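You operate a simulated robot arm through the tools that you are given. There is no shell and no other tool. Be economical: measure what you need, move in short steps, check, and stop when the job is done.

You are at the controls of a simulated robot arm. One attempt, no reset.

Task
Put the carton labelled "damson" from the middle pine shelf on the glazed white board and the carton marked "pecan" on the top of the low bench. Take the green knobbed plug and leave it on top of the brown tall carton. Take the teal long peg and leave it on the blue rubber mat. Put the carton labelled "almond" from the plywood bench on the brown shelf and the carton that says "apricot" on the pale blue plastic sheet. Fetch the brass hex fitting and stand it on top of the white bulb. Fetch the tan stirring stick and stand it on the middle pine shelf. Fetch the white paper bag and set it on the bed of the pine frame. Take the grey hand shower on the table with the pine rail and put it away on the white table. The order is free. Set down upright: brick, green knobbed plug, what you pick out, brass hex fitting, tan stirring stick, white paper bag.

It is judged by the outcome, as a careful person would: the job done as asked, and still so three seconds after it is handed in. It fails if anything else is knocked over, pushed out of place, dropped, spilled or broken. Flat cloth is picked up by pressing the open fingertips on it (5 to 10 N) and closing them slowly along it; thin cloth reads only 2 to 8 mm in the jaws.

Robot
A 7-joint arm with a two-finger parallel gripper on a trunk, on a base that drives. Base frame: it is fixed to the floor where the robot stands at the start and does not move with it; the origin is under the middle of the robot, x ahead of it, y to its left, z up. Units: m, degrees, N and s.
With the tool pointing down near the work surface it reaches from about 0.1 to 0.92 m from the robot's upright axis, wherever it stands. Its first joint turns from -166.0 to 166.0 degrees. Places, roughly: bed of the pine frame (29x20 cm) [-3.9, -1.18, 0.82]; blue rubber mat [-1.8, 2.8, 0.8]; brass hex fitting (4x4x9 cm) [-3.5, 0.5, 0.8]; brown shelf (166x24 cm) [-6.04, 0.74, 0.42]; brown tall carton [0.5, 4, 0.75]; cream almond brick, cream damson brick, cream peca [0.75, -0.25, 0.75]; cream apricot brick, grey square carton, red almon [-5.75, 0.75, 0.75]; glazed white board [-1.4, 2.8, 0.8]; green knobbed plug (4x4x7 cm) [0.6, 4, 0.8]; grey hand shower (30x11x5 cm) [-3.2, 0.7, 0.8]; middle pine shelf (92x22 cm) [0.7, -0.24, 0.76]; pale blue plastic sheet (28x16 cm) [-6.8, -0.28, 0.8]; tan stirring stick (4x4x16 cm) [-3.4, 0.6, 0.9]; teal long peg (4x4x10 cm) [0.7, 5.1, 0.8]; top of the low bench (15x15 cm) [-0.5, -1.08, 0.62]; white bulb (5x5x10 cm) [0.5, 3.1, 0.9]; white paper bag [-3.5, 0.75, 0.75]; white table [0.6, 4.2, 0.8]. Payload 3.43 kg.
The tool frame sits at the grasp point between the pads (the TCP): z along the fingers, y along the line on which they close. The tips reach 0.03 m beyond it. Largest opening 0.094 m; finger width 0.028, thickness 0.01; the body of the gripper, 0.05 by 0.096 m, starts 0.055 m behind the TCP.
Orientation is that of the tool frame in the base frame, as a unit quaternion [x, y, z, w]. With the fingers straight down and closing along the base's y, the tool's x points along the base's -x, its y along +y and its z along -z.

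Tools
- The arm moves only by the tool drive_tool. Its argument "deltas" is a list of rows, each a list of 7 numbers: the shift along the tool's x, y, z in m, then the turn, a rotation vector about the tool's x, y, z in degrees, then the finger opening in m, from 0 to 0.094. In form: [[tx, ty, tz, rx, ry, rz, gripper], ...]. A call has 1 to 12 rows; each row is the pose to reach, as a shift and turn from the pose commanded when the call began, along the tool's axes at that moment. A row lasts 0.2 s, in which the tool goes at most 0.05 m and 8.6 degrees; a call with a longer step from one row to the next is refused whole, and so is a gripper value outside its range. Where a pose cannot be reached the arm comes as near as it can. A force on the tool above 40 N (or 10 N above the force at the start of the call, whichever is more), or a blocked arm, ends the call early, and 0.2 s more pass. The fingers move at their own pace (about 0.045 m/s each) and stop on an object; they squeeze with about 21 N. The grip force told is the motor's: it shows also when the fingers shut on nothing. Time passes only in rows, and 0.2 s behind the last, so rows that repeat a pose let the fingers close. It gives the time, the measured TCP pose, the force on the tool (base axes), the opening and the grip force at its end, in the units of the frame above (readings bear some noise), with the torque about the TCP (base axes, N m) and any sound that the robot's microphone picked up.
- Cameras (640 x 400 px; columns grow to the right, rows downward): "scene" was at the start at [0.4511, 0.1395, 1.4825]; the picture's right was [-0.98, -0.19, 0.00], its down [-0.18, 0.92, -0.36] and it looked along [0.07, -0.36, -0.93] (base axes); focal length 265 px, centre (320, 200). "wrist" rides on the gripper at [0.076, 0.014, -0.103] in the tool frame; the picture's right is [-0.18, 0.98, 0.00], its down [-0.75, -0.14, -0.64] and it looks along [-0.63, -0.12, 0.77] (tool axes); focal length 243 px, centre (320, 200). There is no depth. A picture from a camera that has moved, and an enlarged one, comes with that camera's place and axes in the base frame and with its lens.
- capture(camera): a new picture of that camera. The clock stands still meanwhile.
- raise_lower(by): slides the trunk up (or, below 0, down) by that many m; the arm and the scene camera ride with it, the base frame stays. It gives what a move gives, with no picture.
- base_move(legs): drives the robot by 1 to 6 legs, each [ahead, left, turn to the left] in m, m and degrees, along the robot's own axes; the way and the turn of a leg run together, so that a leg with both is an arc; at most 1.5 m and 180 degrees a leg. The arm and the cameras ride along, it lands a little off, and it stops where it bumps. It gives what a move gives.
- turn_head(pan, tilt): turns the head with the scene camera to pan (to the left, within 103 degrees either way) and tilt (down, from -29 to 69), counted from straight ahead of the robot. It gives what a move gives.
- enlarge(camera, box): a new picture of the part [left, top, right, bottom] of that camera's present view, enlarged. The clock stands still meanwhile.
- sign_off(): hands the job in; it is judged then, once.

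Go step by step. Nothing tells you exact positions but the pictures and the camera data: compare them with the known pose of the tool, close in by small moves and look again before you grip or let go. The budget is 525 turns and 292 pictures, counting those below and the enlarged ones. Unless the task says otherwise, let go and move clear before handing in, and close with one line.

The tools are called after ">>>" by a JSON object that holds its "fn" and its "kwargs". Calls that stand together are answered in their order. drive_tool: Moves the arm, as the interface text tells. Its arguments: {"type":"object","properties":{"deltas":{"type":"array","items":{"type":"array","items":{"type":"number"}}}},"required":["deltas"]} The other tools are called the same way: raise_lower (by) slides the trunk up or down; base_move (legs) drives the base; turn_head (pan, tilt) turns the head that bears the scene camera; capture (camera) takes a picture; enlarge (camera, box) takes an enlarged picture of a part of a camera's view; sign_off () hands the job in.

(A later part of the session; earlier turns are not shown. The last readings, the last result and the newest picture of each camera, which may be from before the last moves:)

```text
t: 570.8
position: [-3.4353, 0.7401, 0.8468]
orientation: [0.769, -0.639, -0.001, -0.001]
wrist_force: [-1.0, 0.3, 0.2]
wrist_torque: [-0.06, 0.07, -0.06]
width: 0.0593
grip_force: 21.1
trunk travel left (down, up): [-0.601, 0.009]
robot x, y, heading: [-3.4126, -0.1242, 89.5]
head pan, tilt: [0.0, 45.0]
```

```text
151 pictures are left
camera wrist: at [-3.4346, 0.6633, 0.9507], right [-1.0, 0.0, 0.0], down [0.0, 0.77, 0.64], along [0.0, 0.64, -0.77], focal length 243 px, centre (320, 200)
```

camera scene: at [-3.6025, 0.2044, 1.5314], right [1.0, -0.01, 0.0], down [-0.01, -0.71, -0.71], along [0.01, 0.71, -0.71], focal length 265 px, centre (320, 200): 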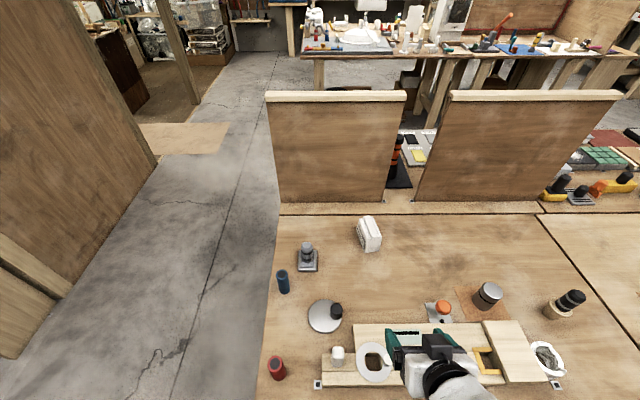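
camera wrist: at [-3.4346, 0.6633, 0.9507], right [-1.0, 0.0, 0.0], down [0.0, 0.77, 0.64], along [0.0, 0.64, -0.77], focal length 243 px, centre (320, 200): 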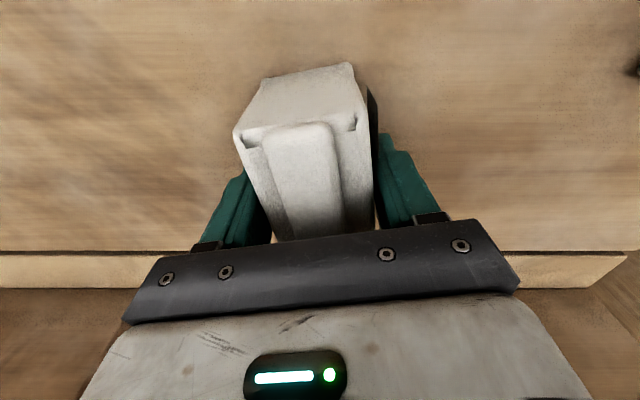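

The bag is held. I'll lift it high, retract, back off and turn around toward the pine frame on the wall bench.

>>> {"fn": "drive_tool", "kwargs": {"deltas": [[0, 0, -0.04, 0, 0, 0, 0.03], [0, 0, -0.08, 0, 0, 0, 0.03], [0, 0, -0.12, 0, 0, 0, 0.03], [0.03, 0, -0.15, 0, 0, 0, 0.03], [0.07, 0, -0.15, 0, 0, 0, 0.03], [0.11, 0, -0.15, 0, 0, 0, 0.03], [0.15, 0, -0.15, 0, 0, 0, 0.03], [0.19, 0, -0.15, 0, 0, 0, 0.03], [0.23, 0, -0.15, 0, 0, 0, 0.03], [0.23, 0, -0.15, 0, 0, 0, 0.03]]}}

>>> {"fn": "base_move", "kwargs": {"legs": [[-0.25, 0.35, 0], [0, 0, 90]]}}

>>> {"fn": "turn_head", "kwargs": {"pan": 70, "tilt": 35}}

>>> {"fn": "capture", "kwargs": {"camera": "scene"}}

```text
t: 573.0
position: [-3.3912, 0.5132, 0.9945]
orientation: [0.769, -0.639, 0.001, -0.001]
wrist_force: [0.3, -0.5, -2.3]
wrist_torque: [-0.01, -0.03, -0.01]
width: 0.0592
grip_force: 21.1
trunk travel left (down, up): [-0.601, 0.009]
robot x, y, heading: [-3.4067, -0.1196, 89.6]
head pan, tilt: [0.0, 45.0]
```

```text
t: 579.5
position: [-4.3986, -0.355, 0.9948]
orientation: [0.995, 0.098, 0.0, 0.0]
wrist_force: [-0.9, 0.2, -2.8]
wrist_torque: [0.0, -0.01, -0.02]
width: 0.0593
grip_force: 21.2
trunk travel left (down, up): [-0.601, 0.009]
robot x, y, heading: [-3.7593, -0.3633, -179.7]
head pan, tilt: [0.0, 45.0]
```

```text
t: 580.9
position: [-4.3979, -0.3563, 0.9957]
orientation: [0.995, 0.098, -0.001, 0.001]
wrist_force: [0.2, 0.8, -3.0]
wrist_torque: [-0.03, -0.01, 0.02]
width: 0.0596
grip_force: 21.0
trunk travel left (down, up): [-0.601, 0.009]
robot x, y, heading: [-3.7634, -0.367, -179.7]
head pan, tilt: [70.0, 35.0]
```

```text
150 pictures are left
camera scene: at [-4.2349, -0.646, 1.5461], right [-0.94, 0.34, 0.0], down [0.19, 0.54, -0.82], along [-0.28, -0.77, -0.57], focal length 265 px, centre (320, 200)
```

scene: 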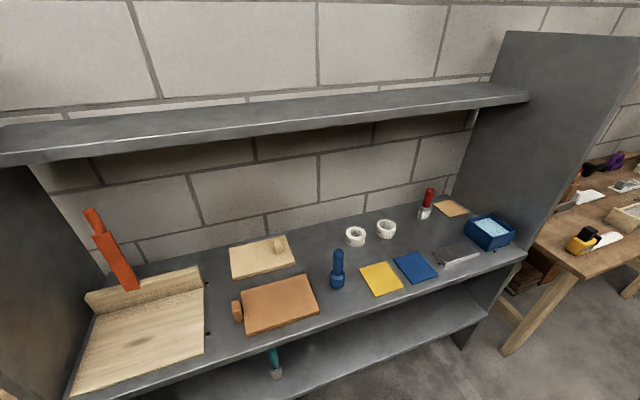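

The pine frame's bed is on the left of the grey shelving unit, spanning about x -4.07 to -3.78 and y -1.30 to -1.08. I'll shift west, turn to face it and check.

>>> {"fn": "base_move", "kwargs": {"legs": [[0.18, -0.1, 0], [0, 0, 90]]}}

>>> {"fn": "turn_head", "kwargs": {"pan": 10, "tilt": 40}}

>>> {"fn": "capture", "kwargs": {"camera": "scene"}}

>>> {"fn": "capture", "kwargs": {"camera": "wrist"}}

```text
t: 586.4
position: [-3.9491, -0.904, 0.9954]
orientation: [0.63, 0.776, 0.0, 0.001]
wrist_force: [-0.4, -0.5, -3.2]
wrist_torque: [0.01, -0.01, -0.03]
width: 0.0594
grip_force: 21.2
trunk travel left (down, up): [-0.601, 0.009]
robot x, y, heading: [-3.948, -0.2698, -89.0]
head pan, tilt: [70.0, 35.0]
```

```text
t: 587.7
position: [-3.9477, -0.9033, 0.9947]
orientation: [0.63, 0.777, 0.0, 0.001]
wrist_force: [0.0, 0.2, -2.6]
wrist_torque: [0.05, -0.02, 0.02]
width: 0.0591
grip_force: 21.0
trunk travel left (down, up): [-0.601, 0.009]
robot x, y, heading: [-3.9402, -0.2672, -89.3]
head pan, tilt: [10.0, 40.0]
```

```text
149 pictures are left
camera scene: at [-3.7283, -0.7913, 1.5386], right [-0.98, -0.19, 0.0], down [-0.12, 0.63, -0.77], along [0.14, -0.75, -0.64], focal length 265 px, centre (320, 200)
```

scene: 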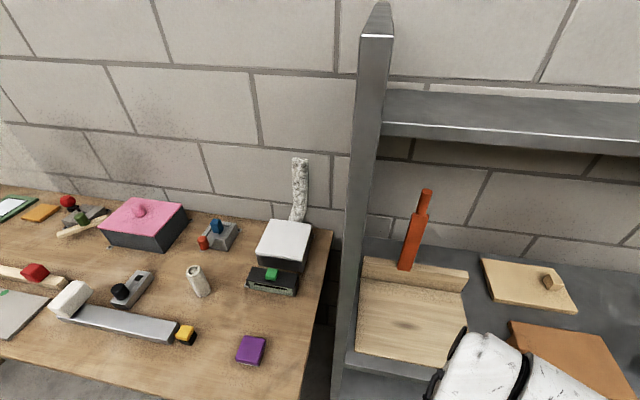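

```text
148 pictures are left
camera wrist: at [-3.9499, -0.8247, 1.0983], right [1.0, 0.02, 0.0], down [0.02, -0.77, 0.64], along [0.01, -0.64, -0.77], focal length 243 px, centre (320, 200)
```

wrist: 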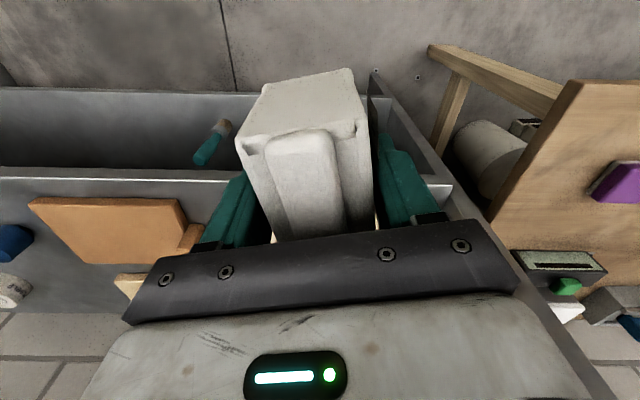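

>>> {"fn": "base_move", "kwargs": {"legs": [[0.1, 0, 0]]}}

>>> {"fn": "drive_tool", "kwargs": {"deltas": [[-0.04, -0.006, 0, 0, 0, 0, 0.03], [-0.08, -0.012, 0, 0, 0, 0, 0.03], [-0.12, -0.018, 0.01, 0, 0, 0, 0.03], [-0.16, -0.024, 0.03, 0, 0, 0, 0.03], [-0.18, -0.025, 0.05, 0, 0, 0, 0.03], [-0.18, -0.025, 0.05, 0, 0, 0, 0.03]]}}

>>> {"fn": "capture", "kwargs": {"camera": "wrist"}}

>>> {"fn": "capture", "kwargs": {"camera": "scene"}}

```text
t: 588.8
position: [-3.9458, -1.0055, 0.9947]
orientation: [0.629, 0.778, 0.0, 0.001]
wrist_force: [-0.1, 0.4, -2.4]
wrist_torque: [0.0, -0.01, -0.01]
width: 0.0592
grip_force: 21.2
trunk travel left (down, up): [-0.601, 0.009]
robot x, y, heading: [-3.9428, -0.3671, -89.1]
head pan, tilt: [10.0, 40.0]
```

```text
t: 590.2
position: [-3.9307, -1.1855, 0.9469]
orientation: [0.63, 0.777, 0.0, 0.0]
wrist_force: [0.9, 0.0, -2.8]
wrist_torque: [0.02, 0.0, -0.01]
width: 0.0593
grip_force: 21.4
trunk travel left (down, up): [-0.601, 0.009]
robot x, y, heading: [-3.9432, -0.3657, -89.1]
head pan, tilt: [10.0, 40.0]
```

```text
147 pictures are left
camera wrist: at [-3.9328, -1.1061, 1.05], right [1.0, 0.02, 0.0], down [0.02, -0.77, 0.64], along [0.01, -0.64, -0.77], focal length 243 px, centre (320, 200)
```

wrist: 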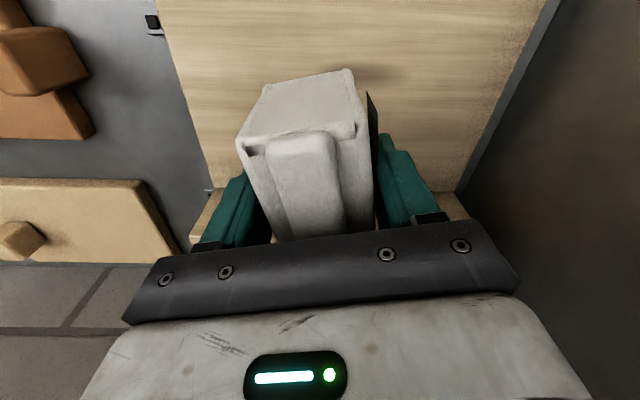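

```text
146 pictures are left
camera scene: at [-3.7264, -0.8917, 1.5385], right [-0.98, -0.19, 0.0], down [-0.12, 0.63, -0.77], along [0.14, -0.75, -0.64], focal length 265 px, centre (320, 200)
```

scene: 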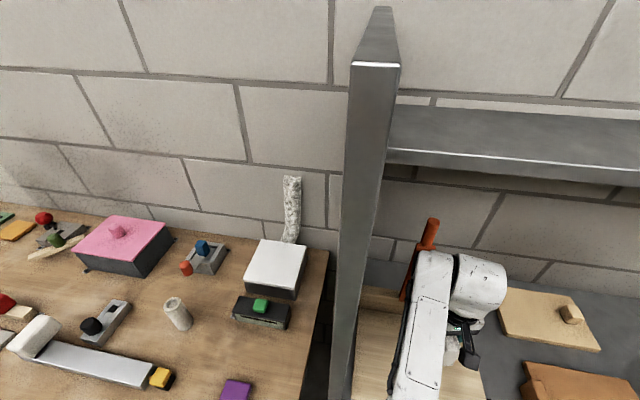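

Over the bed, clear on all sides. Descending.

>>> {"fn": "drive_tool", "kwargs": {"deltas": [[0, 0, 0.03, 0, 0, 0, 0.03], [0, 0, 0.06, 0, 0, 0, 0.03], [0, 0, 0.066, 0, 0, 0, 0.03], [0, 0, 0.066, 0, 0, 0, 0.03]]}}

>>> {"fn": "drive_tool", "kwargs": {"deltas": [[0, 0, 0.002, 0, 0, 0, 0.03], [0, 0, 0.004, 0, 0, 0, 0.03], [0, 0, 0.004, 0, 0, 0, 0.03]]}}

>>> {"fn": "drive_tool", "kwargs": {"deltas": [[0, 0, 0.002, 0, 0, 0, 0.03], [0, 0, 0.004, 0, 0, 0, 0.03], [0, 0, 0.004, 0, 0, 0, 0.03]]}}

```text
t: 591.2
position: [-3.9339, -1.1854, 0.8804]
orientation: [0.63, 0.777, 0.0, 0.0]
wrist_force: [0.3, 0.4, -3.0]
wrist_torque: [0.0, 0.02, 0.01]
width: 0.0595
grip_force: 20.8
trunk travel left (down, up): [-0.601, 0.009]
robot x, y, heading: [-3.9431, -0.3664, -89.2]
head pan, tilt: [10.0, 40.0]
```

```text
t: 592.0
position: [-3.9344, -1.1852, 0.8743]
orientation: [0.629, 0.777, 0.0, 0.0]
wrist_force: [-0.5, 0.3, -3.2]
wrist_torque: [-0.01, 0.01, -0.01]
width: 0.0593
grip_force: 21.5
trunk travel left (down, up): [-0.601, 0.009]
robot x, y, heading: [-3.9463, -0.3661, -89.0]
head pan, tilt: [10.0, 40.0]
```

```text
t: 592.8
position: [-3.9332, -1.1854, 0.8708]
orientation: [0.63, 0.776, 0.0, 0.0]
wrist_force: [0.0, 0.2, -2.8]
wrist_torque: [0.01, 0.0, 0.03]
width: 0.0593
grip_force: 20.9
trunk travel left (down, up): [-0.601, 0.009]
robot x, y, heading: [-3.9413, -0.3692, -89.2]
head pan, tilt: [10.0, 40.0]
```

>>> {"fn": "drive_tool", "kwargs": {"deltas": [[0, 0, 0.002, 0, 0, 0, 0.03], [0, 0, 0.004, 0, 0, 0, 0.03], [0, 0, 0.004, 0, 0, 0, 0.03]]}}

>>> {"fn": "drive_tool", "kwargs": {"deltas": [[0, 0, 0.002, 0, 0, 0, 0.03], [0, 0, 0.003, 0, 0, 0, 0.03], [0, 0, 0.003, 0, 0, 0, 0.03]]}}

>>> {"fn": "capture", "kwargs": {"camera": "wrist"}}

```text
t: 593.6
position: [-3.9333, -1.1861, 0.8673]
orientation: [0.629, 0.777, 0.0, 0.0]
wrist_force: [0.4, 0.0, -2.6]
wrist_torque: [-0.01, 0.01, 0.01]
width: 0.0592
grip_force: 20.7
trunk travel left (down, up): [-0.601, 0.009]
robot x, y, heading: [-3.9426, -0.3691, -89.3]
head pan, tilt: [10.0, 40.0]
```

```text
t: 594.4
position: [-3.9341, -1.1853, 0.8636]
orientation: [0.629, 0.777, 0.0, 0.001]
wrist_force: [-0.3, -0.2, -2.9]
wrist_torque: [0.01, -0.04, 0.02]
width: 0.0593
grip_force: 20.9
trunk travel left (down, up): [-0.601, 0.009]
robot x, y, heading: [-3.9408, -0.3688, -89.0]
head pan, tilt: [10.0, 40.0]
```

```text
145 pictures are left
camera wrist: at [-3.9351, -1.1069, 0.9673], right [1.0, 0.02, 0.0], down [0.02, -0.77, 0.64], along [0.01, -0.64, -0.77], focal length 243 px, centre (320, 200)
```

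wrist: 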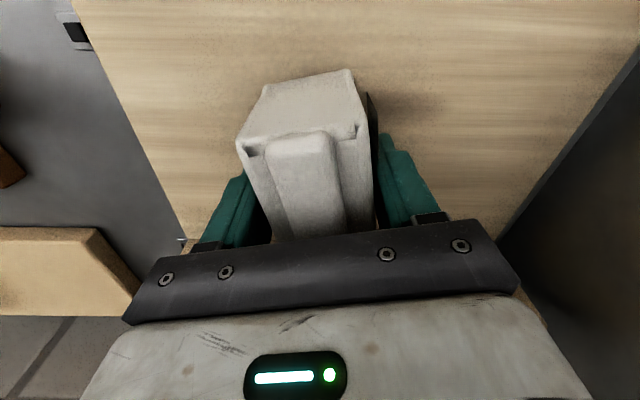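

>>> {"fn": "drive_tool", "kwargs": {"deltas": [[0, 0, 0.002, 0, 0, 0, 0.03], [0, 0, 0.004, 0, 0, 0, 0.03], [0, 0, 0.004, 0, 0, 0, 0.03]]}}

>>> {"fn": "drive_tool", "kwargs": {"deltas": [[0, 0, 0.002, 0, 0, 0, 0.03], [0, 0, 0.003, 0, 0, 0, 0.03], [0, 0, 0.003, 0, 0, 0, 0.03]]}}

>>> {"fn": "drive_tool", "kwargs": {"deltas": [[0, 0, 0.002, 0, 0, 0, 0.03], [0, 0, 0.003, 0, 0, 0, 0.03], [0, 0, 0.003, 0, 0, 0, 0.03]]}}

```text
t: 595.2
position: [-3.934, -1.185, 0.8591]
orientation: [0.629, 0.777, 0.0, 0.0]
wrist_force: [-0.2, 0.7, -3.4]
wrist_torque: [-0.02, 0.03, -0.01]
width: 0.0594
grip_force: 20.8
trunk travel left (down, up): [-0.601, 0.009]
robot x, y, heading: [-3.9449, -0.3648, -88.9]
head pan, tilt: [10.0, 40.0]
```

```text
t: 596.0
position: [-3.9328, -1.1857, 0.8588]
orientation: [0.629, 0.777, -0.002, 0.002]
wrist_force: [-1.6, -0.7, 16.3]
wrist_torque: [0.05, -0.07, -0.04]
width: 0.0594
grip_force: 20.7
trunk travel left (down, up): [-0.601, 0.009]
robot x, y, heading: [-3.9405, -0.3669, -88.9]
head pan, tilt: [10.0, 40.0]
```

```text
t: 596.8
position: [-3.9336, -1.1851, 0.854]
orientation: [0.63, 0.777, -0.001, 0.001]
wrist_force: [1.1, 1.2, 16.6]
wrist_torque: [0.09, -0.08, -0.02]
width: 0.0596
grip_force: 20.8
trunk travel left (down, up): [-0.601, 0.009]
robot x, y, heading: [-3.9424, -0.3666, -89.2]
head pan, tilt: [10.0, 40.0]
```

Contact at about 0.858. Releasing and rising.

>>> {"fn": "drive_tool", "kwargs": {"deltas": [[0, 0, -0.001, 0, 0, 0, 0.075], [0, 0, -0.001, 0, 0, 0, 0.09], [0, 0, -0.001, 0, 0, 0, 0.09], [0, 0, -0.03, 0, 0, 0, 0.09], [0, 0, -0.07, 0, 0, 0, 0.09], [0, 0, -0.11, 0, 0, 0, 0.09], [0, 0, -0.13, 0, 0, 0, 0.09], [0.04, 0, -0.14, 0, 0, 0, 0.09], [0.08, 0, -0.14, 0, 0, 0, 0.09], [0.12, 0, -0.14, 0, 0, 0, 0.09], [0.16, 0, -0.14, 0, 0, 0, 0.09]]}}

>>> {"fn": "capture", "kwargs": {"camera": "wrist"}}

```text
t: 599.2
position: [-3.9638, -1.031, 0.9951]
orientation: [0.629, 0.777, 0.0, -0.001]
wrist_force: [-0.7, -0.3, 0.1]
wrist_torque: [0.01, 0.0, -0.01]
width: 0.0904
grip_force: 0.1
trunk travel left (down, up): [-0.601, 0.009]
robot x, y, heading: [-3.9451, -0.3682, -89.1]
head pan, tilt: [10.0, 40.0]
```

```text
144 pictures are left
camera wrist: at [-3.9656, -0.953, 1.0977], right [1.0, 0.02, 0.0], down [0.02, -0.77, 0.64], along [0.02, -0.64, -0.77], focal length 243 px, centre (320, 200)
```

wrist: 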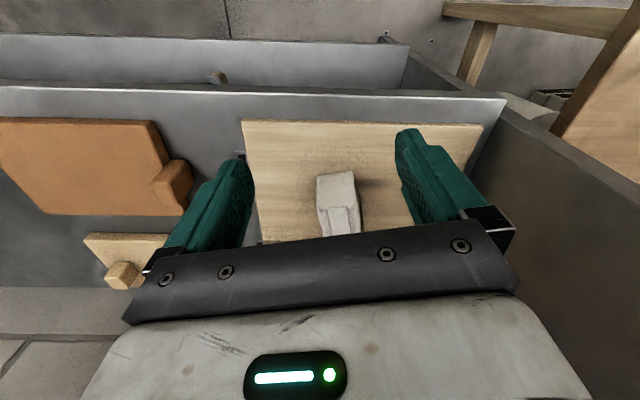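

The bag stands on the bed. Last job: the cartons at the plywood bench to the west. I'll back off, square the tool and turn west to look.

>>> {"fn": "base_move", "kwargs": {"legs": [[-0.2, 0, 0], [0, 0, -90]]}}

>>> {"fn": "drive_tool", "kwargs": {"deltas": [[0, 0, 0, 0, 0, 5, 0.09], [0, 0, 0, 0, 0, 11, 0.09], [0, 0, 0, 0, 0, 11, 0.09]]}}

>>> {"fn": "turn_head", "kwargs": {"pan": -15, "tilt": 20}}

>>> {"fn": "capture", "kwargs": {"camera": "scene"}}

```text
t: 604.6
position: [-4.6093, -0.1561, 0.9948]
orientation: [0.994, 0.111, -0.001, 0.001]
wrist_force: [-0.3, -0.9, 0.1]
wrist_torque: [0.0, 0.0, -0.01]
width: 0.0902
grip_force: 0.0
trunk travel left (down, up): [-0.601, 0.009]
robot x, y, heading: [-3.9436, -0.1717, -178.2]
head pan, tilt: [10.0, 40.0]
```

```text
t: 605.4
position: [-4.6101, -0.1571, 0.9947]
orientation: [1.0, 0.015, 0.0, 0.0]
wrist_force: [0.2, -0.5, -0.1]
wrist_torque: [-0.02, -0.01, -0.01]
width: 0.0901
grip_force: 0.0
trunk travel left (down, up): [-0.601, 0.009]
robot x, y, heading: [-3.9461, -0.1706, -178.1]
head pan, tilt: [10.0, 40.0]
```

```text
t: 606.3
position: [-4.6096, -0.1562, 0.9947]
orientation: [1.0, 0.014, -0.001, -0.001]
wrist_force: [-0.1, 0.2, 0.1]
wrist_torque: [0.01, 0.0, 0.02]
width: 0.0901
grip_force: 0.1
trunk travel left (down, up): [-0.601, 0.009]
robot x, y, heading: [-3.9482, -0.1689, -178.2]
head pan, tilt: [-15.0, 20.0]
```

```text
143 pictures are left
camera scene: at [-4.4745, -0.3556, 1.5699], right [0.23, 0.97, 0.0], down [0.33, -0.08, -0.94], along [-0.91, 0.22, -0.34], focal length 265 px, centre (320, 200)
```

scene: 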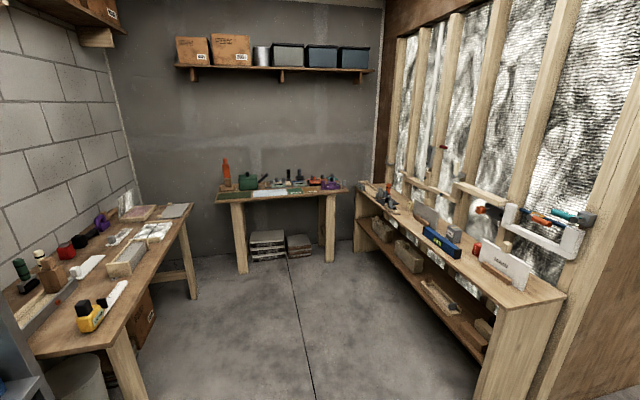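

>>> {"fn": "enlarge", "kwargs": {"camera": "scene", "box": [350, 170, 570, 350]}}

>>> {"fn": "enlarge", "kwargs": {"camera": "scene", "box": [200, 150, 360, 240]}}

```text
2.22 times, centred on (460, 260) of scene
camera zoom: at [-4.4745, -0.3556, 1.5699], right [0.23, 0.97, 0.0], down [0.33, -0.08, -0.94], along [-0.91, 0.22, -0.34], focal length 589 px, centre (9, 67)
```

zoom: 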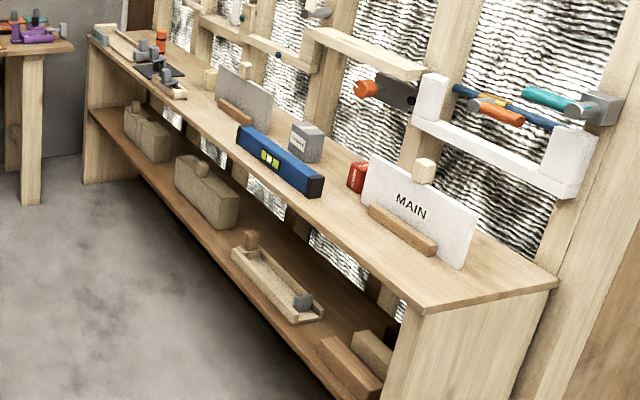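

```text
4.00 times, centred on (280, 195) of scene
camera zoom: at [-4.4745, -0.3556, 1.5699], right [0.23, 0.97, 0.0], down [0.33, -0.08, -0.94], along [-0.91, 0.22, -0.34], focal length 1060 px, centre (480, 220)
```

zoom: 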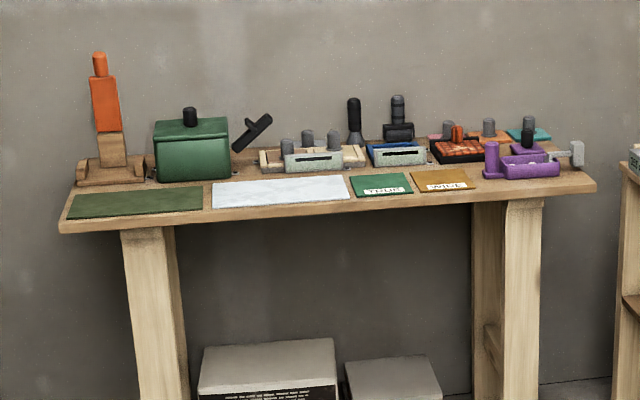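

The far table has the empty pale blue sheet. The plywood bench on the right carries a red carton, a grey one and a cream one, with the brown shelf beneath. I'll drive in front of it.

>>> {"fn": "base_move", "kwargs": {"legs": [[1.45, 0, -1.8], [0, 0, -90]]}}

>>> {"fn": "turn_head", "kwargs": {"pan": 0, "tilt": 40}}

>>> {"fn": "capture", "kwargs": {"camera": "scene"}}

```text
t: 617.4
position: [-5.3482, 0.472, 0.9945]
orientation: [-0.695, 0.719, 0.0, 0.0]
wrist_force: [0.5, 0.6, -0.3]
wrist_torque: [0.01, 0.01, -0.01]
width: 0.09
grip_force: 0.0
trunk travel left (down, up): [-0.601, 0.009]
robot x, y, heading: [-5.4021, -0.1906, 87.8]
head pan, tilt: [-15.0, 20.0]
```

```text
t: 618.3
position: [-5.347, 0.4714, 0.9944]
orientation: [-0.695, 0.719, 0.0, 0.001]
wrist_force: [0.1, 0.7, 0.4]
wrist_torque: [0.02, 0.02, -0.01]
width: 0.09
grip_force: 0.0
trunk travel left (down, up): [-0.601, 0.009]
robot x, y, heading: [-5.4069, -0.1931, 88.0]
head pan, tilt: [0.0, 40.0]
```

```text
140 pictures are left
camera scene: at [-5.5815, 0.343, 1.5387], right [1.0, -0.04, 0.0], down [-0.02, -0.64, -0.77], along [0.03, 0.77, -0.64], focal length 265 px, centre (320, 200)
```

scene: 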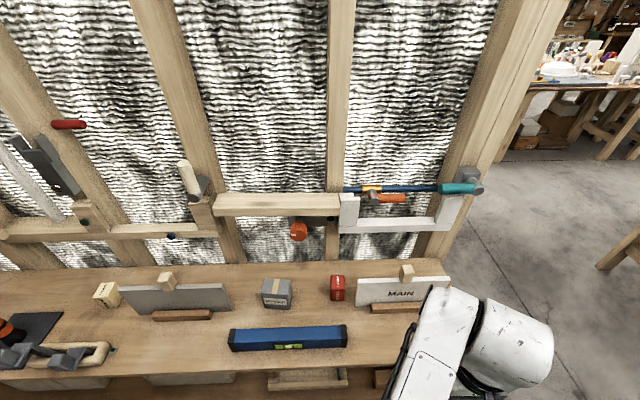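

>>> {"fn": "enlarge", "kwargs": {"camera": "scene", "box": [80, 250, 460, 370]}}

```text
1.68 times, centred on (270, 310) of scene
camera zoom: at [-5.5815, 0.343, 1.5387], right [1.0, -0.04, 0.0], down [-0.02, -0.64, -0.77], along [0.03, 0.77, -0.64], focal length 446 px, centre (404, 15)
```

zoom: 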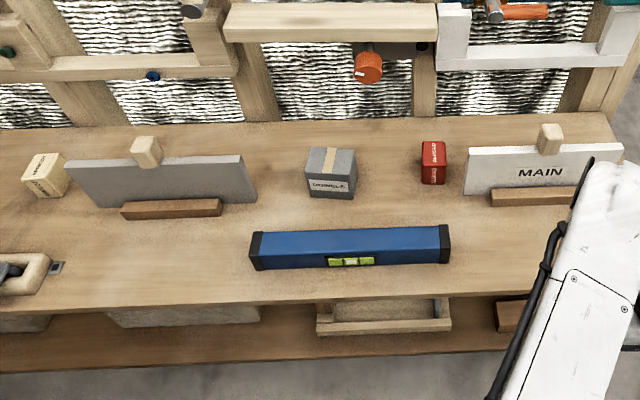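

>>> {"fn": "enlarge", "kwargs": {"camera": "scene", "box": [320, 265, 360, 310]}}

>>> {"fn": "enlarge", "kwargs": {"camera": "scene", "box": [85, 270, 135, 320]}}

```text
8.89 times, centred on (340, 288) of scene
camera zoom: at [-5.5815, 0.343, 1.5387], right [1.0, -0.04, 0.0], down [-0.02, -0.64, -0.77], along [0.03, 0.77, -0.64], focal length 2355 px, centre (142, -578)
```

zoom: 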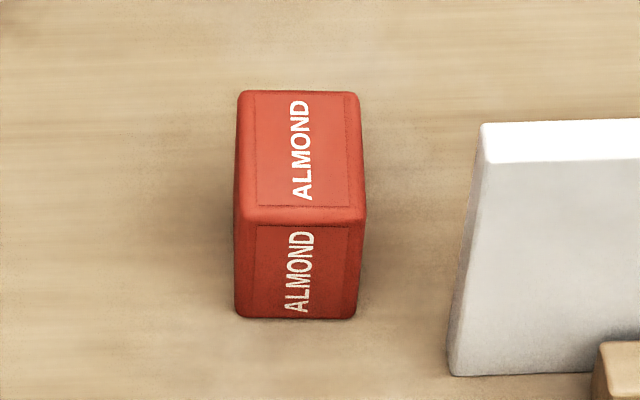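

```text
8.00 times, centred on (110, 295) of scene
camera zoom: at [-5.5815, 0.343, 1.5387], right [1.0, -0.04, 0.0], down [-0.02, -0.64, -0.77], along [0.03, 0.77, -0.64], focal length 2120 px, centre (2000, -560)
```

zoom: 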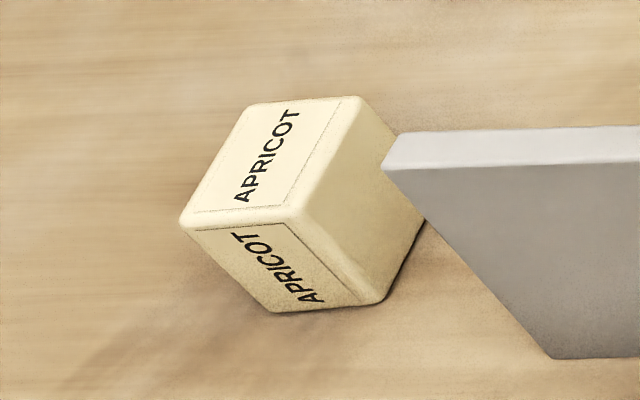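

Red ALMOND is at about (-5.511, 0.806), top 0.814; cream APRICOT stands further left, turned, beside a grey sign. A spirit level lies in front of almond, so I'll use a 40° tilt, which clears it and also fits under the bench top later.

>>> {"fn": "drive_tool", "kwargs": {"deltas": [[0, 0, 0.005, 0, -8, 0, 0.066], [0, 0, 0.01, 0, -16, 0, 0.066], [0, 0, 0.02, 0, -24, 0, 0.066], [0, 0, 0.03, 0, -32, 0, 0.066], [0, 0, 0.03, 0, -40, 0, 0.066], [0, 0, 0.03, 0, -40, 0, 0.066]]}}

>>> {"fn": "base_move", "kwargs": {"legs": [[0, 0.12, 2]]}}

>>> {"fn": "capture", "kwargs": {"camera": "wrist"}}

```text
t: 619.7
position: [-5.3492, 0.4722, 0.9645]
orientation: [-0.653, 0.676, 0.238, 0.247]
wrist_force: [-0.3, 0.3, -0.4]
wrist_torque: [0.03, 0.02, -0.01]
width: 0.066
grip_force: 0.1
trunk travel left (down, up): [-0.601, 0.009]
robot x, y, heading: [-5.4006, -0.1881, 87.9]
head pan, tilt: [0.0, 40.0]
```

```text
t: 620.9
position: [-5.4937, 0.4774, 0.9639]
orientation: [-0.663, 0.665, 0.242, 0.244]
wrist_force: [-0.5, 0.2, -0.6]
wrist_torque: [0.03, 0.02, 0.01]
width: 0.0659
grip_force: 0.0
trunk travel left (down, up): [-0.601, 0.009]
robot x, y, heading: [-5.5243, -0.1877, 90.0]
head pan, tilt: [0.0, 40.0]
```

```text
136 pictures are left
camera wrist: at [-5.5078, 0.3532, 0.995], right [-0.98, 0.14, 0.12], down [0.14, 0.16, 0.98], along [0.12, 0.98, -0.18], focal length 243 px, centre (320, 200)
```

wrist: 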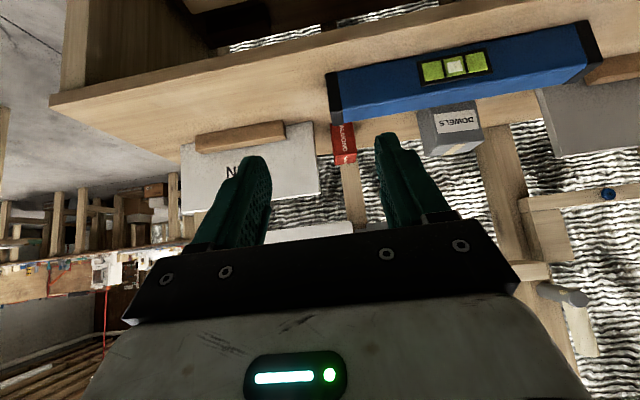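

>>> {"fn": "enlarge", "kwargs": {"camera": "wrist", "box": [300, 90, 400, 180]}}

```text
4.44 times, centred on (350, 135) of wrist
camera zoom: at [-5.5078, 0.3532, 0.995], right [-0.98, 0.14, 0.12], down [0.14, 0.16, 0.98], along [0.12, 0.98, -0.18], focal length 1078 px, centre (187, 489)
```

zoom: 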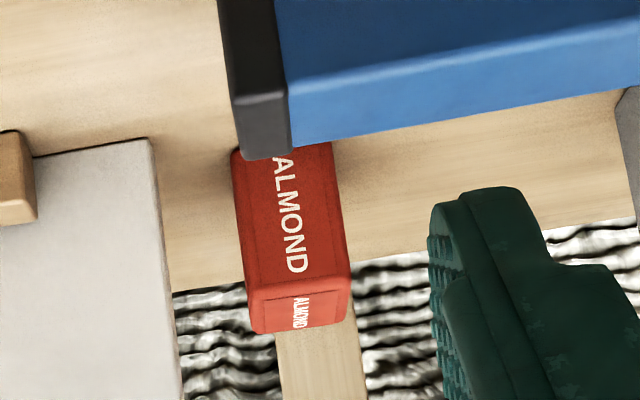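

Bench top works out to about 0.772 and the brick's top to about 0.838. I'll drive in and hover above it.

>>> {"fn": "base_move", "kwargs": {"legs": [[0.22, 0, 0]]}}

>>> {"fn": "drive_tool", "kwargs": {"deltas": [[-0.02, 0.006, 0.02, 0, 0, 0, 0.066], [-0.04, 0.012, 0.05, 0, 0, 0, 0.066], [-0.05, 0.018, 0.085, 0, 0, 0, 0.066], [-0.05, 0.018, 0.085, 0, 0, 0, 0.066]]}}

>>> {"fn": "capture", "kwargs": {"camera": "wrist"}}

```text
t: 622.6
position: [-5.4957, 0.6929, 0.966]
orientation: [0.665, -0.664, -0.242, -0.242]
wrist_force: [-0.3, -0.2, 0.6]
wrist_torque: [0.0, 0.03, 0.01]
width: 0.0659
grip_force: 0.1
trunk travel left (down, up): [-0.601, 0.009]
robot x, y, heading: [-5.5261, 0.0284, 90.2]
head pan, tilt: [0.0, 40.0]
```

```text
t: 623.6
position: [-5.5127, 0.7867, 0.9302]
orientation: [0.665, -0.664, -0.242, -0.242]
wrist_force: [0.6, -0.6, 0.0]
wrist_torque: [0.0, 0.0, -0.01]
width: 0.0657
grip_force: 0.0
trunk travel left (down, up): [-0.601, 0.009]
robot x, y, heading: [-5.5251, 0.0295, 89.8]
head pan, tilt: [0.0, 40.0]
```

```text
134 pictures are left
camera wrist: at [-5.5266, 0.6644, 0.96], right [-0.98, 0.14, 0.12], down [0.14, 0.16, 0.98], along [0.12, 0.98, -0.18], focal length 243 px, centre (320, 200)
```

wrist: 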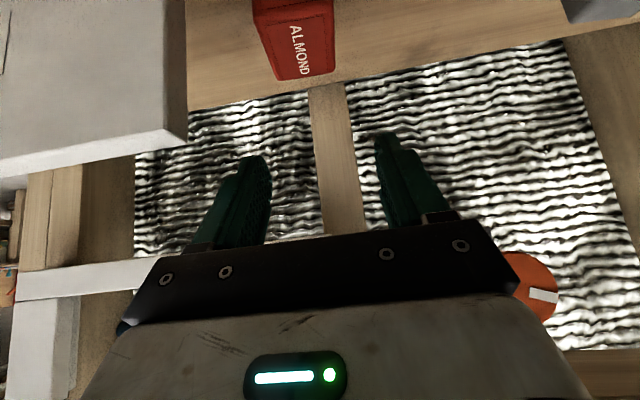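

>>> {"fn": "drive_tool", "kwargs": {"deltas": [[0.02, -0.003, 0.025, 0, 0, 0, 0.068], [0.038, -0.004, 0.047, 0, 0, 0, 0.068], [0.038, -0.004, 0.047, 0, 0, 0, 0.068]]}}

>>> {"fn": "capture", "kwargs": {"camera": "wrist"}}

>>> {"fn": "turn_head", "kwargs": {"pan": -10, "tilt": 55}}

>>> {"fn": "capture", "kwargs": {"camera": "scene"}}

```text
t: 624.4
position: [-5.5101, 0.789, 0.8715]
orientation: [0.665, -0.664, -0.243, -0.242]
wrist_force: [0.1, -1.5, -0.3]
wrist_torque: [0.02, 0.0, 0.02]
width: 0.0678
grip_force: 0.0
trunk travel left (down, up): [-0.601, 0.009]
robot x, y, heading: [-5.5251, 0.0306, 90.1]
head pan, tilt: [0.0, 40.0]
```

```text
133 pictures are left
camera wrist: at [-5.5246, 0.6658, 0.9003], right [-0.98, 0.14, 0.12], down [0.14, 0.16, 0.98], along [0.12, 0.98, -0.18], focal length 243 px, centre (320, 200)
```

wrist: 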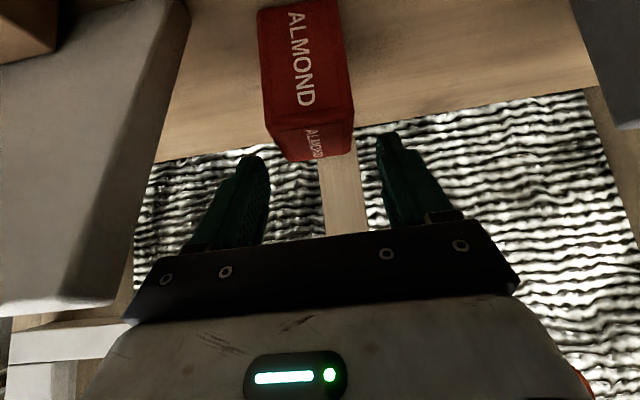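

```text
t: 625.2
position: [-5.5104, 0.7882, 0.8709]
orientation: [0.665, -0.663, -0.243, -0.242]
wrist_force: [-0.7, 0.0, -0.1]
wrist_torque: [0.02, -0.01, 0.0]
width: 0.0678
grip_force: 0.1
trunk travel left (down, up): [-0.601, 0.009]
robot x, y, heading: [-5.5274, 0.0268, 90.0]
head pan, tilt: [-10.0, 55.0]
```

```text
132 pictures are left
camera scene: at [-5.7108, 0.5417, 1.518], right [0.98, -0.17, 0.0], down [-0.14, -0.81, -0.57], along [0.1, 0.57, -0.82], focal length 265 px, centre (320, 200)
```

scene: 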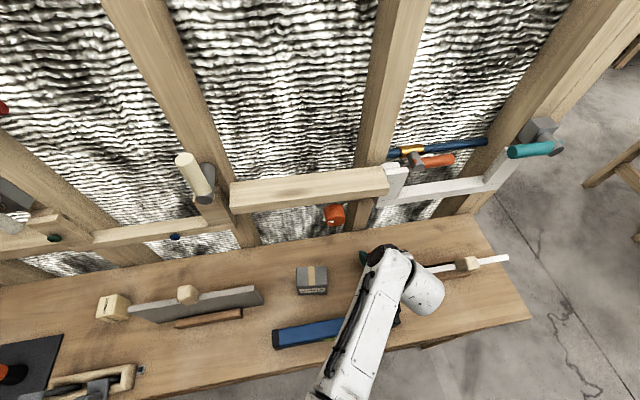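

>>> {"fn": "drive_tool", "kwargs": {"deltas": [[0.012, -0.001, 0.014, 0, 0, 0, 0.068], [0.0225, -0.001, 0.0275, 0, 0, 0, 0.068], [0.0225, -0.001, 0.0275, 0, 0, 0, 0.068], [0.0225, -0.001, 0.0275, 0, 0, 0, 0.03], [0.0225, -0.001, 0.0275, 0, 0, 0, 0.03], [0.0225, -0.001, 0.0275, 0, 0, 0, 0.03], [0.0225, -0.001, 0.0275, 0, 0, 0, 0.03]]}}

>>> {"fn": "capture", "kwargs": {"camera": "wrist"}}

```text
t: 626.8
position: [-5.5092, 0.7872, 0.8331]
orientation: [0.664, -0.664, -0.242, -0.242]
wrist_force: [-7.1, 0.9, 1.9]
wrist_torque: [-0.03, -0.28, -0.3]
width: 0.0465
grip_force: 21.2
trunk travel left (down, up): [-0.601, 0.009]
robot x, y, heading: [-5.5277, 0.0285, 89.9]
head pan, tilt: [-10.0, 55.0]
```

```text
131 pictures are left
camera wrist: at [-5.5231, 0.6648, 0.864], right [-0.98, 0.14, 0.12], down [0.14, 0.16, 0.98], along [0.12, 0.98, -0.18], focal length 243 px, centre (320, 200)
```

wrist: 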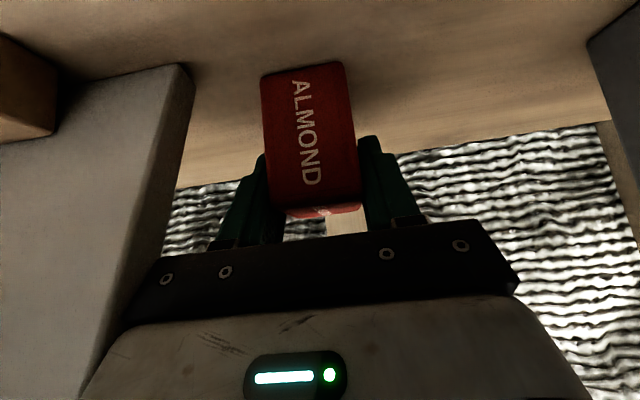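

Gripped. I'll lift straight up and check that the neighbours stayed put.

>>> {"fn": "drive_tool", "kwargs": {"deltas": [[-0.013, 0.001, -0.015, 0, 0, 0, 0.03], [-0.032, 0.003, -0.038, 0, 0, 0, 0.03], [-0.06, 0.003, -0.07, 0, 0, 0, 0.03], [-0.08, 0.003, -0.1, 0, 0, 0, 0.03], [-0.08, 0.003, -0.1, 0, 0, 0, 0.03]]}}

>>> {"fn": "capture", "kwargs": {"camera": "wrist"}}

```text
t: 628.0
position: [-5.5092, 0.7822, 0.9641]
orientation: [-0.664, 0.665, 0.242, 0.242]
wrist_force: [-0.1, -0.1, -2.3]
wrist_torque: [0.01, 0.01, 0.0]
width: 0.0463
grip_force: 20.8
trunk travel left (down, up): [-0.601, 0.009]
robot x, y, heading: [-5.5264, 0.0295, 89.8]
head pan, tilt: [-10.0, 55.0]
```

```text
130 pictures are left
camera wrist: at [-5.5238, 0.659, 0.994], right [-0.98, 0.14, 0.12], down [0.14, 0.16, 0.98], along [0.12, 0.98, -0.18], focal length 243 px, centre (320, 200)
```

wrist: 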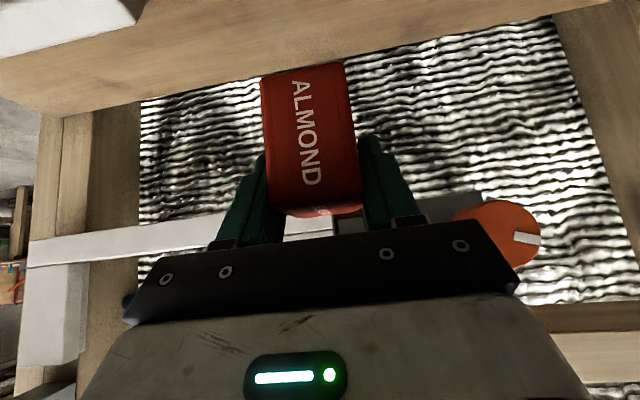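

Almond is up and the neighbours stayed put. I'll back away, lower the trunk and look at the brown shelf under the bench.

>>> {"fn": "base_move", "kwargs": {"legs": [[-0.45, 0, 0]]}}

>>> {"fn": "turn_head", "kwargs": {"pan": 0, "tilt": 30}}

>>> {"fn": "raise_lower", "kwargs": {"by": -0.38}}

>>> {"fn": "capture", "kwargs": {"camera": "scene"}}

>>> {"fn": "capture", "kwargs": {"camera": "wrist"}}

```text
t: 630.6
position: [-5.5108, 0.3419, 0.9636]
orientation: [0.666, -0.663, -0.243, -0.241]
wrist_force: [-0.6, -0.7, -2.9]
wrist_torque: [0.04, 0.0, -0.01]
width: 0.0464
grip_force: 20.6
trunk travel left (down, up): [-0.601, 0.009]
robot x, y, heading: [-5.5295, -0.411, 90.2]
head pan, tilt: [-10.0, 55.0]
```

```text
t: 631.5
position: [-5.5104, 0.3431, 0.962]
orientation: [0.665, -0.663, -0.243, -0.242]
wrist_force: [-0.5, -0.1, -2.0]
wrist_torque: [0.02, 0.01, -0.03]
width: 0.0464
grip_force: 20.5
trunk travel left (down, up): [-0.601, 0.009]
robot x, y, heading: [-5.5249, -0.4129, 90.1]
head pan, tilt: [0.0, 30.0]
```

```text
t: 635.2
position: [-5.5115, 0.3414, 0.5832]
orientation: [0.665, -0.664, -0.243, -0.242]
wrist_force: [1.2, -0.7, -2.7]
wrist_torque: [-0.01, 0.0, -0.03]
width: 0.0462
grip_force: 20.7
trunk travel left (down, up): [-0.221, 0.389]
robot x, y, heading: [-5.5265, -0.4105, 90.0]
head pan, tilt: [0.0, 30.0]
```

```text
129 pictures are left
camera scene: at [-5.7239, 0.1195, 1.174], right [1.0, 0.0, 0.0], down [0.0, -0.5, -0.87], along [0.0, 0.87, -0.5], focal length 265 px, centre (320, 200)
```

scene: 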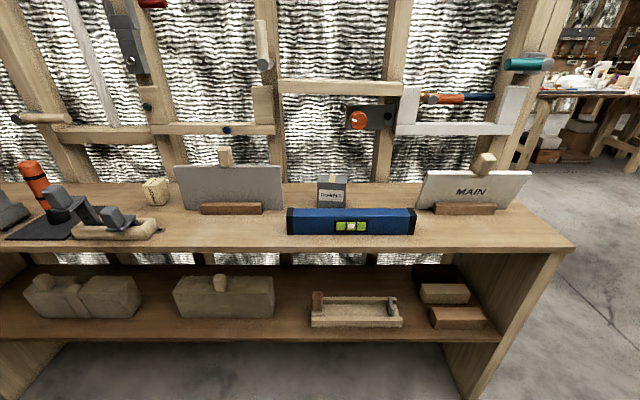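

```text
128 pictures are left
camera wrist: at [-5.5246, 0.2179, 0.6136], right [-0.98, 0.14, 0.12], down [0.14, 0.16, 0.98], along [0.12, 0.98, -0.18], focal length 243 px, centre (320, 200)
```

wrist: 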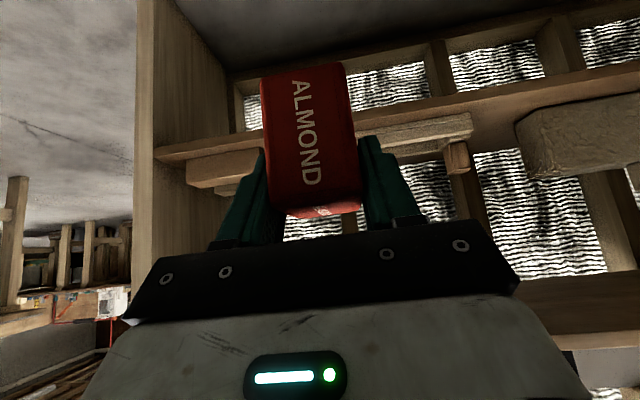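

The brown shelf has a free gap between the stone block and the tray, centred at x about -5.813. I'll slide left, lower a little more, and move in.

>>> {"fn": "base_move", "kwargs": {"legs": [[0, 0.3, 0]]}}

>>> {"fn": "raise_lower", "kwargs": {"by": -0.06}}

>>> {"fn": "capture", "kwargs": {"camera": "wrist"}}

>>> {"fn": "turn_head", "kwargs": {"pan": -20, "tilt": 40}}

>>> {"fn": "capture", "kwargs": {"camera": "scene"}}

```text
t: 637.3
position: [-5.818, 0.3401, 0.5833]
orientation: [0.667, -0.661, -0.243, -0.241]
wrist_force: [0.8, 0.2, -2.6]
wrist_torque: [-0.02, -0.01, -0.04]
width: 0.0464
grip_force: 20.6
trunk travel left (down, up): [-0.221, 0.389]
robot x, y, heading: [-5.828, -0.4132, 90.4]
head pan, tilt: [0.0, 30.0]
```

```text
t: 638.3
position: [-5.8174, 0.3394, 0.5235]
orientation: [0.667, -0.662, -0.243, -0.241]
wrist_force: [0.2, -0.5, -2.3]
wrist_torque: [0.0, -0.02, 0.03]
width: 0.0463
grip_force: 21.1
trunk travel left (down, up): [-0.161, 0.449]
robot x, y, heading: [-5.8262, -0.4102, 90.5]
head pan, tilt: [0.0, 30.0]
```

```text
127 pictures are left
camera wrist: at [-5.831, 0.2164, 0.5536], right [-0.98, 0.13, 0.12], down [0.14, 0.16, 0.98], along [0.11, 0.98, -0.18], focal length 243 px, centre (320, 200)
```

wrist: 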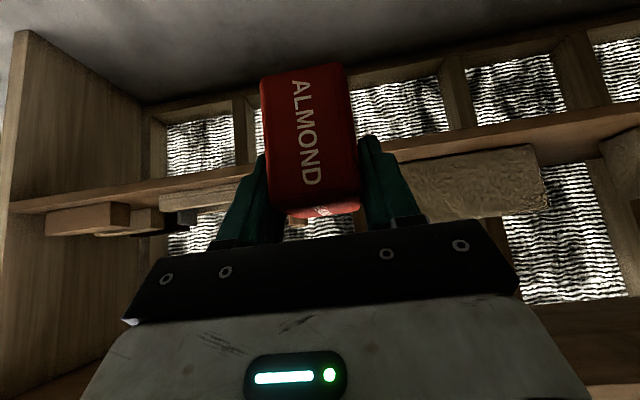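

```text
t: 639.1
position: [-5.8168, 0.3399, 0.5229]
orientation: [0.667, -0.662, -0.243, -0.241]
wrist_force: [0.1, 0.0, -2.2]
wrist_torque: [-0.01, 0.03, 0.01]
width: 0.0465
grip_force: 21.1
trunk travel left (down, up): [-0.161, 0.449]
robot x, y, heading: [-5.827, -0.4118, 90.1]
head pan, tilt: [-20.0, 40.0]
```

```text
126 pictures are left
camera scene: at [-6.0008, 0.1067, 1.0986], right [0.94, -0.33, 0.0], down [-0.21, -0.61, -0.77], along [0.26, 0.72, -0.64], focal length 265 px, centre (320, 200)
```

scene: 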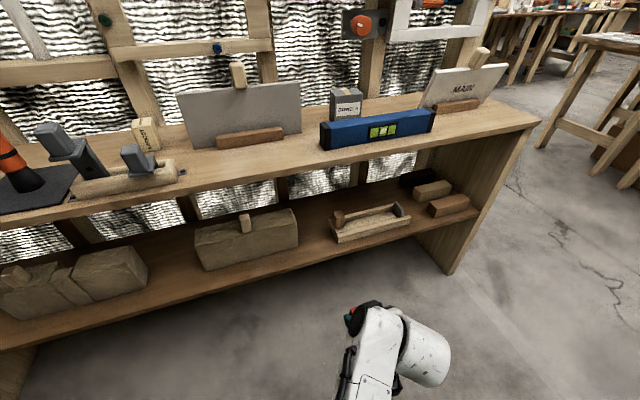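

>>> {"fn": "base_move", "kwargs": {"legs": [[0.2, 0, 0]]}}

>>> {"fn": "drive_tool", "kwargs": {"deltas": [[-0.02, 0, 0.025, 0, 0, 0, 0.03], [-0.045, 0, 0.05, 0, 0, 0, 0.03], [-0.07, 0, 0.075, 0, 0, 0, 0.03], [-0.075, 0, 0.085, 0, 0, 0, 0.03], [-0.075, 0, 0.085, 0, 0, 0, 0.03]]}}

>>> {"fn": "capture", "kwargs": {"camera": "wrist"}}

>>> {"fn": "capture", "kwargs": {"camera": "scene"}}

```text
t: 640.7
position: [-5.8164, 0.5429, 0.5238]
orientation: [0.666, -0.663, -0.243, -0.241]
wrist_force: [-0.1, -1.0, -1.8]
wrist_torque: [-0.03, -0.02, 0.0]
width: 0.0463
grip_force: 21.1
trunk travel left (down, up): [-0.161, 0.449]
robot x, y, heading: [-5.8286, -0.2125, 90.1]
head pan, tilt: [-20.0, 40.0]
```

```text
t: 641.9
position: [-5.8189, 0.6546, 0.5056]
orientation: [0.666, -0.663, -0.242, -0.241]
wrist_force: [-0.1, -0.5, -2.2]
wrist_torque: [0.0, 0.02, 0.02]
width: 0.0464
grip_force: 20.9
trunk travel left (down, up): [-0.161, 0.449]
robot x, y, heading: [-5.8309, -0.2105, 90.4]
head pan, tilt: [-20.0, 40.0]
```

```text
125 pictures are left
camera wrist: at [-5.8328, 0.5316, 0.5356], right [-0.98, 0.14, 0.12], down [0.14, 0.16, 0.98], along [0.11, 0.98, -0.18], focal length 243 px, centre (320, 200)
```

wrist: 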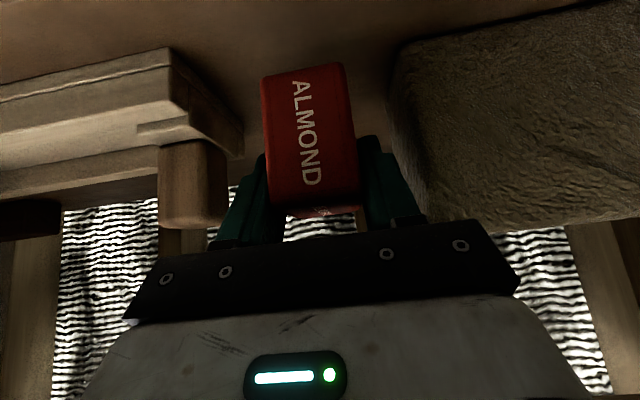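

```text
124 pictures are left
camera scene: at [-6.0006, 0.3097, 1.0986], right [0.94, -0.34, 0.0], down [-0.22, -0.61, -0.77], along [0.26, 0.72, -0.64], focal length 265 px, centre (320, 200)
```

scene: 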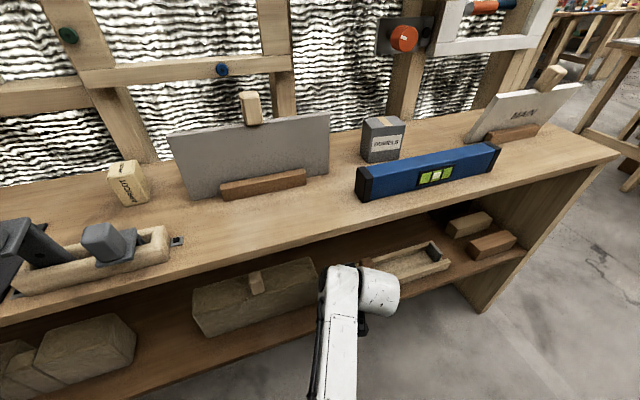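

>>> {"fn": "drive_tool", "kwargs": {"deltas": [[0.006, -0.003, 0.008, 0, 0, 0, 0.03], [0.0116, -0.004, 0.0138, 0, 0, 0, 0.03], [0.0116, -0.004, 0.0138, 0, 0, 0, 0.03]]}}

>>> {"fn": "drive_tool", "kwargs": {"deltas": [[0.0013, 0, 0.0015, 0, 0, 0, 0.03], [0.0026, 0, 0.0031, 0, 0, 0, 0.03], [0.0026, 0, 0.0031, 0, 0, 0, 0.03]]}}

>>> {"fn": "drive_tool", "kwargs": {"deltas": [[0.0013, 0, 0.0015, 0, 0, 0, 0.03], [0.0026, 0, 0.0031, 0, 0, 0, 0.03], [0.0026, 0, 0.0031, 0, 0, 0, 0.03]]}}

>>> {"fn": "capture", "kwargs": {"camera": "wrist"}}

```text
t: 642.7
position: [-5.8149, 0.6529, 0.4886]
orientation: [0.667, -0.662, -0.243, -0.242]
wrist_force: [-0.5, 0.3, -2.8]
wrist_torque: [-0.01, -0.05, 0.0]
width: 0.0462
grip_force: 21.4
trunk travel left (down, up): [-0.161, 0.449]
robot x, y, heading: [-5.8313, -0.2095, 90.2]
head pan, tilt: [-20.0, 40.0]
```

```text
t: 643.5
position: [-5.8154, 0.6541, 0.4844]
orientation: [0.666, -0.663, -0.243, -0.242]
wrist_force: [-0.3, -0.1, -2.0]
wrist_torque: [-0.01, 0.02, -0.01]
width: 0.0463
grip_force: 21.0
trunk travel left (down, up): [-0.161, 0.449]
robot x, y, heading: [-5.8336, -0.2103, 90.1]
head pan, tilt: [-20.0, 40.0]
```

```text
t: 644.3
position: [-5.813, 0.6519, 0.4815]
orientation: [0.667, -0.662, -0.242, -0.241]
wrist_force: [-0.5, -0.4, -3.4]
wrist_torque: [0.01, -0.03, 0.02]
width: 0.0463
grip_force: 21.2
trunk travel left (down, up): [-0.161, 0.449]
robot x, y, heading: [-5.8286, -0.2127, 90.2]
head pan, tilt: [-20.0, 40.0]
```

```text
123 pictures are left
camera wrist: at [-5.8274, 0.5307, 0.5108], right [-0.98, 0.14, 0.12], down [0.14, 0.17, 0.98], along [0.11, 0.98, -0.18], focal length 243 px, centre (320, 200)
```

wrist: 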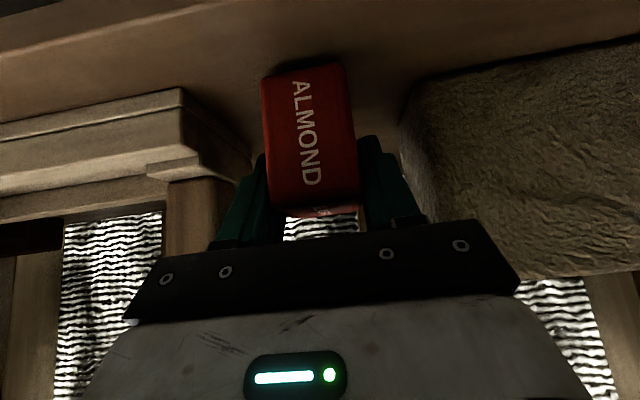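

>>> {"fn": "drive_tool", "kwargs": {"deltas": [[0.0013, 0, 0.0015, 0, 0, 0, 0.03], [0.0026, 0, 0.0031, 0, 0, 0, 0.03], [0.0026, 0, 0.0031, 0, 0, 0, 0.03]]}}

>>> {"fn": "drive_tool", "kwargs": {"deltas": [[0.0013, 0, 0.0015, 0, 0, 0, 0.03], [0.0026, 0, 0.0031, 0, 0, 0, 0.03], [0.0026, 0, 0.0031, 0, 0, 0, 0.03]]}}

>>> {"fn": "drive_tool", "kwargs": {"deltas": [[0.0013, 0, 0.0015, 0, 0, 0, 0.03], [0.0026, 0, 0.0031, 0, 0, 0, 0.03], [0.0026, 0, 0.0031, 0, 0, 0, 0.03]]}}

```text
t: 645.1
position: [-5.8144, 0.6543, 0.4764]
orientation: [0.666, -0.662, -0.243, -0.241]
wrist_force: [0.3, -0.1, -2.2]
wrist_torque: [0.02, 0.0, 0.03]
width: 0.0465
grip_force: 20.9
trunk travel left (down, up): [-0.161, 0.449]
robot x, y, heading: [-5.8307, -0.2124, 90.5]
head pan, tilt: [-20.0, 40.0]
```

```text
t: 645.9
position: [-5.8143, 0.6541, 0.4742]
orientation: [0.666, -0.662, -0.243, -0.241]
wrist_force: [0.1, -0.9, 3.9]
wrist_torque: [-0.23, 0.07, -0.02]
width: 0.0462
grip_force: 21.1
trunk travel left (down, up): [-0.161, 0.449]
robot x, y, heading: [-5.8303, -0.2141, 90.2]
head pan, tilt: [-20.0, 40.0]
```

```text
t: 646.7
position: [-5.8146, 0.6537, 0.4686]
orientation: [0.666, -0.662, -0.243, -0.243]
wrist_force: [2.5, 4.3, 14.4]
wrist_torque: [-0.05, 0.01, -0.05]
width: 0.0465
grip_force: 20.8
trunk travel left (down, up): [-0.161, 0.449]
robot x, y, heading: [-5.8338, -0.2128, 90.3]
head pan, tilt: [-20.0, 40.0]
```

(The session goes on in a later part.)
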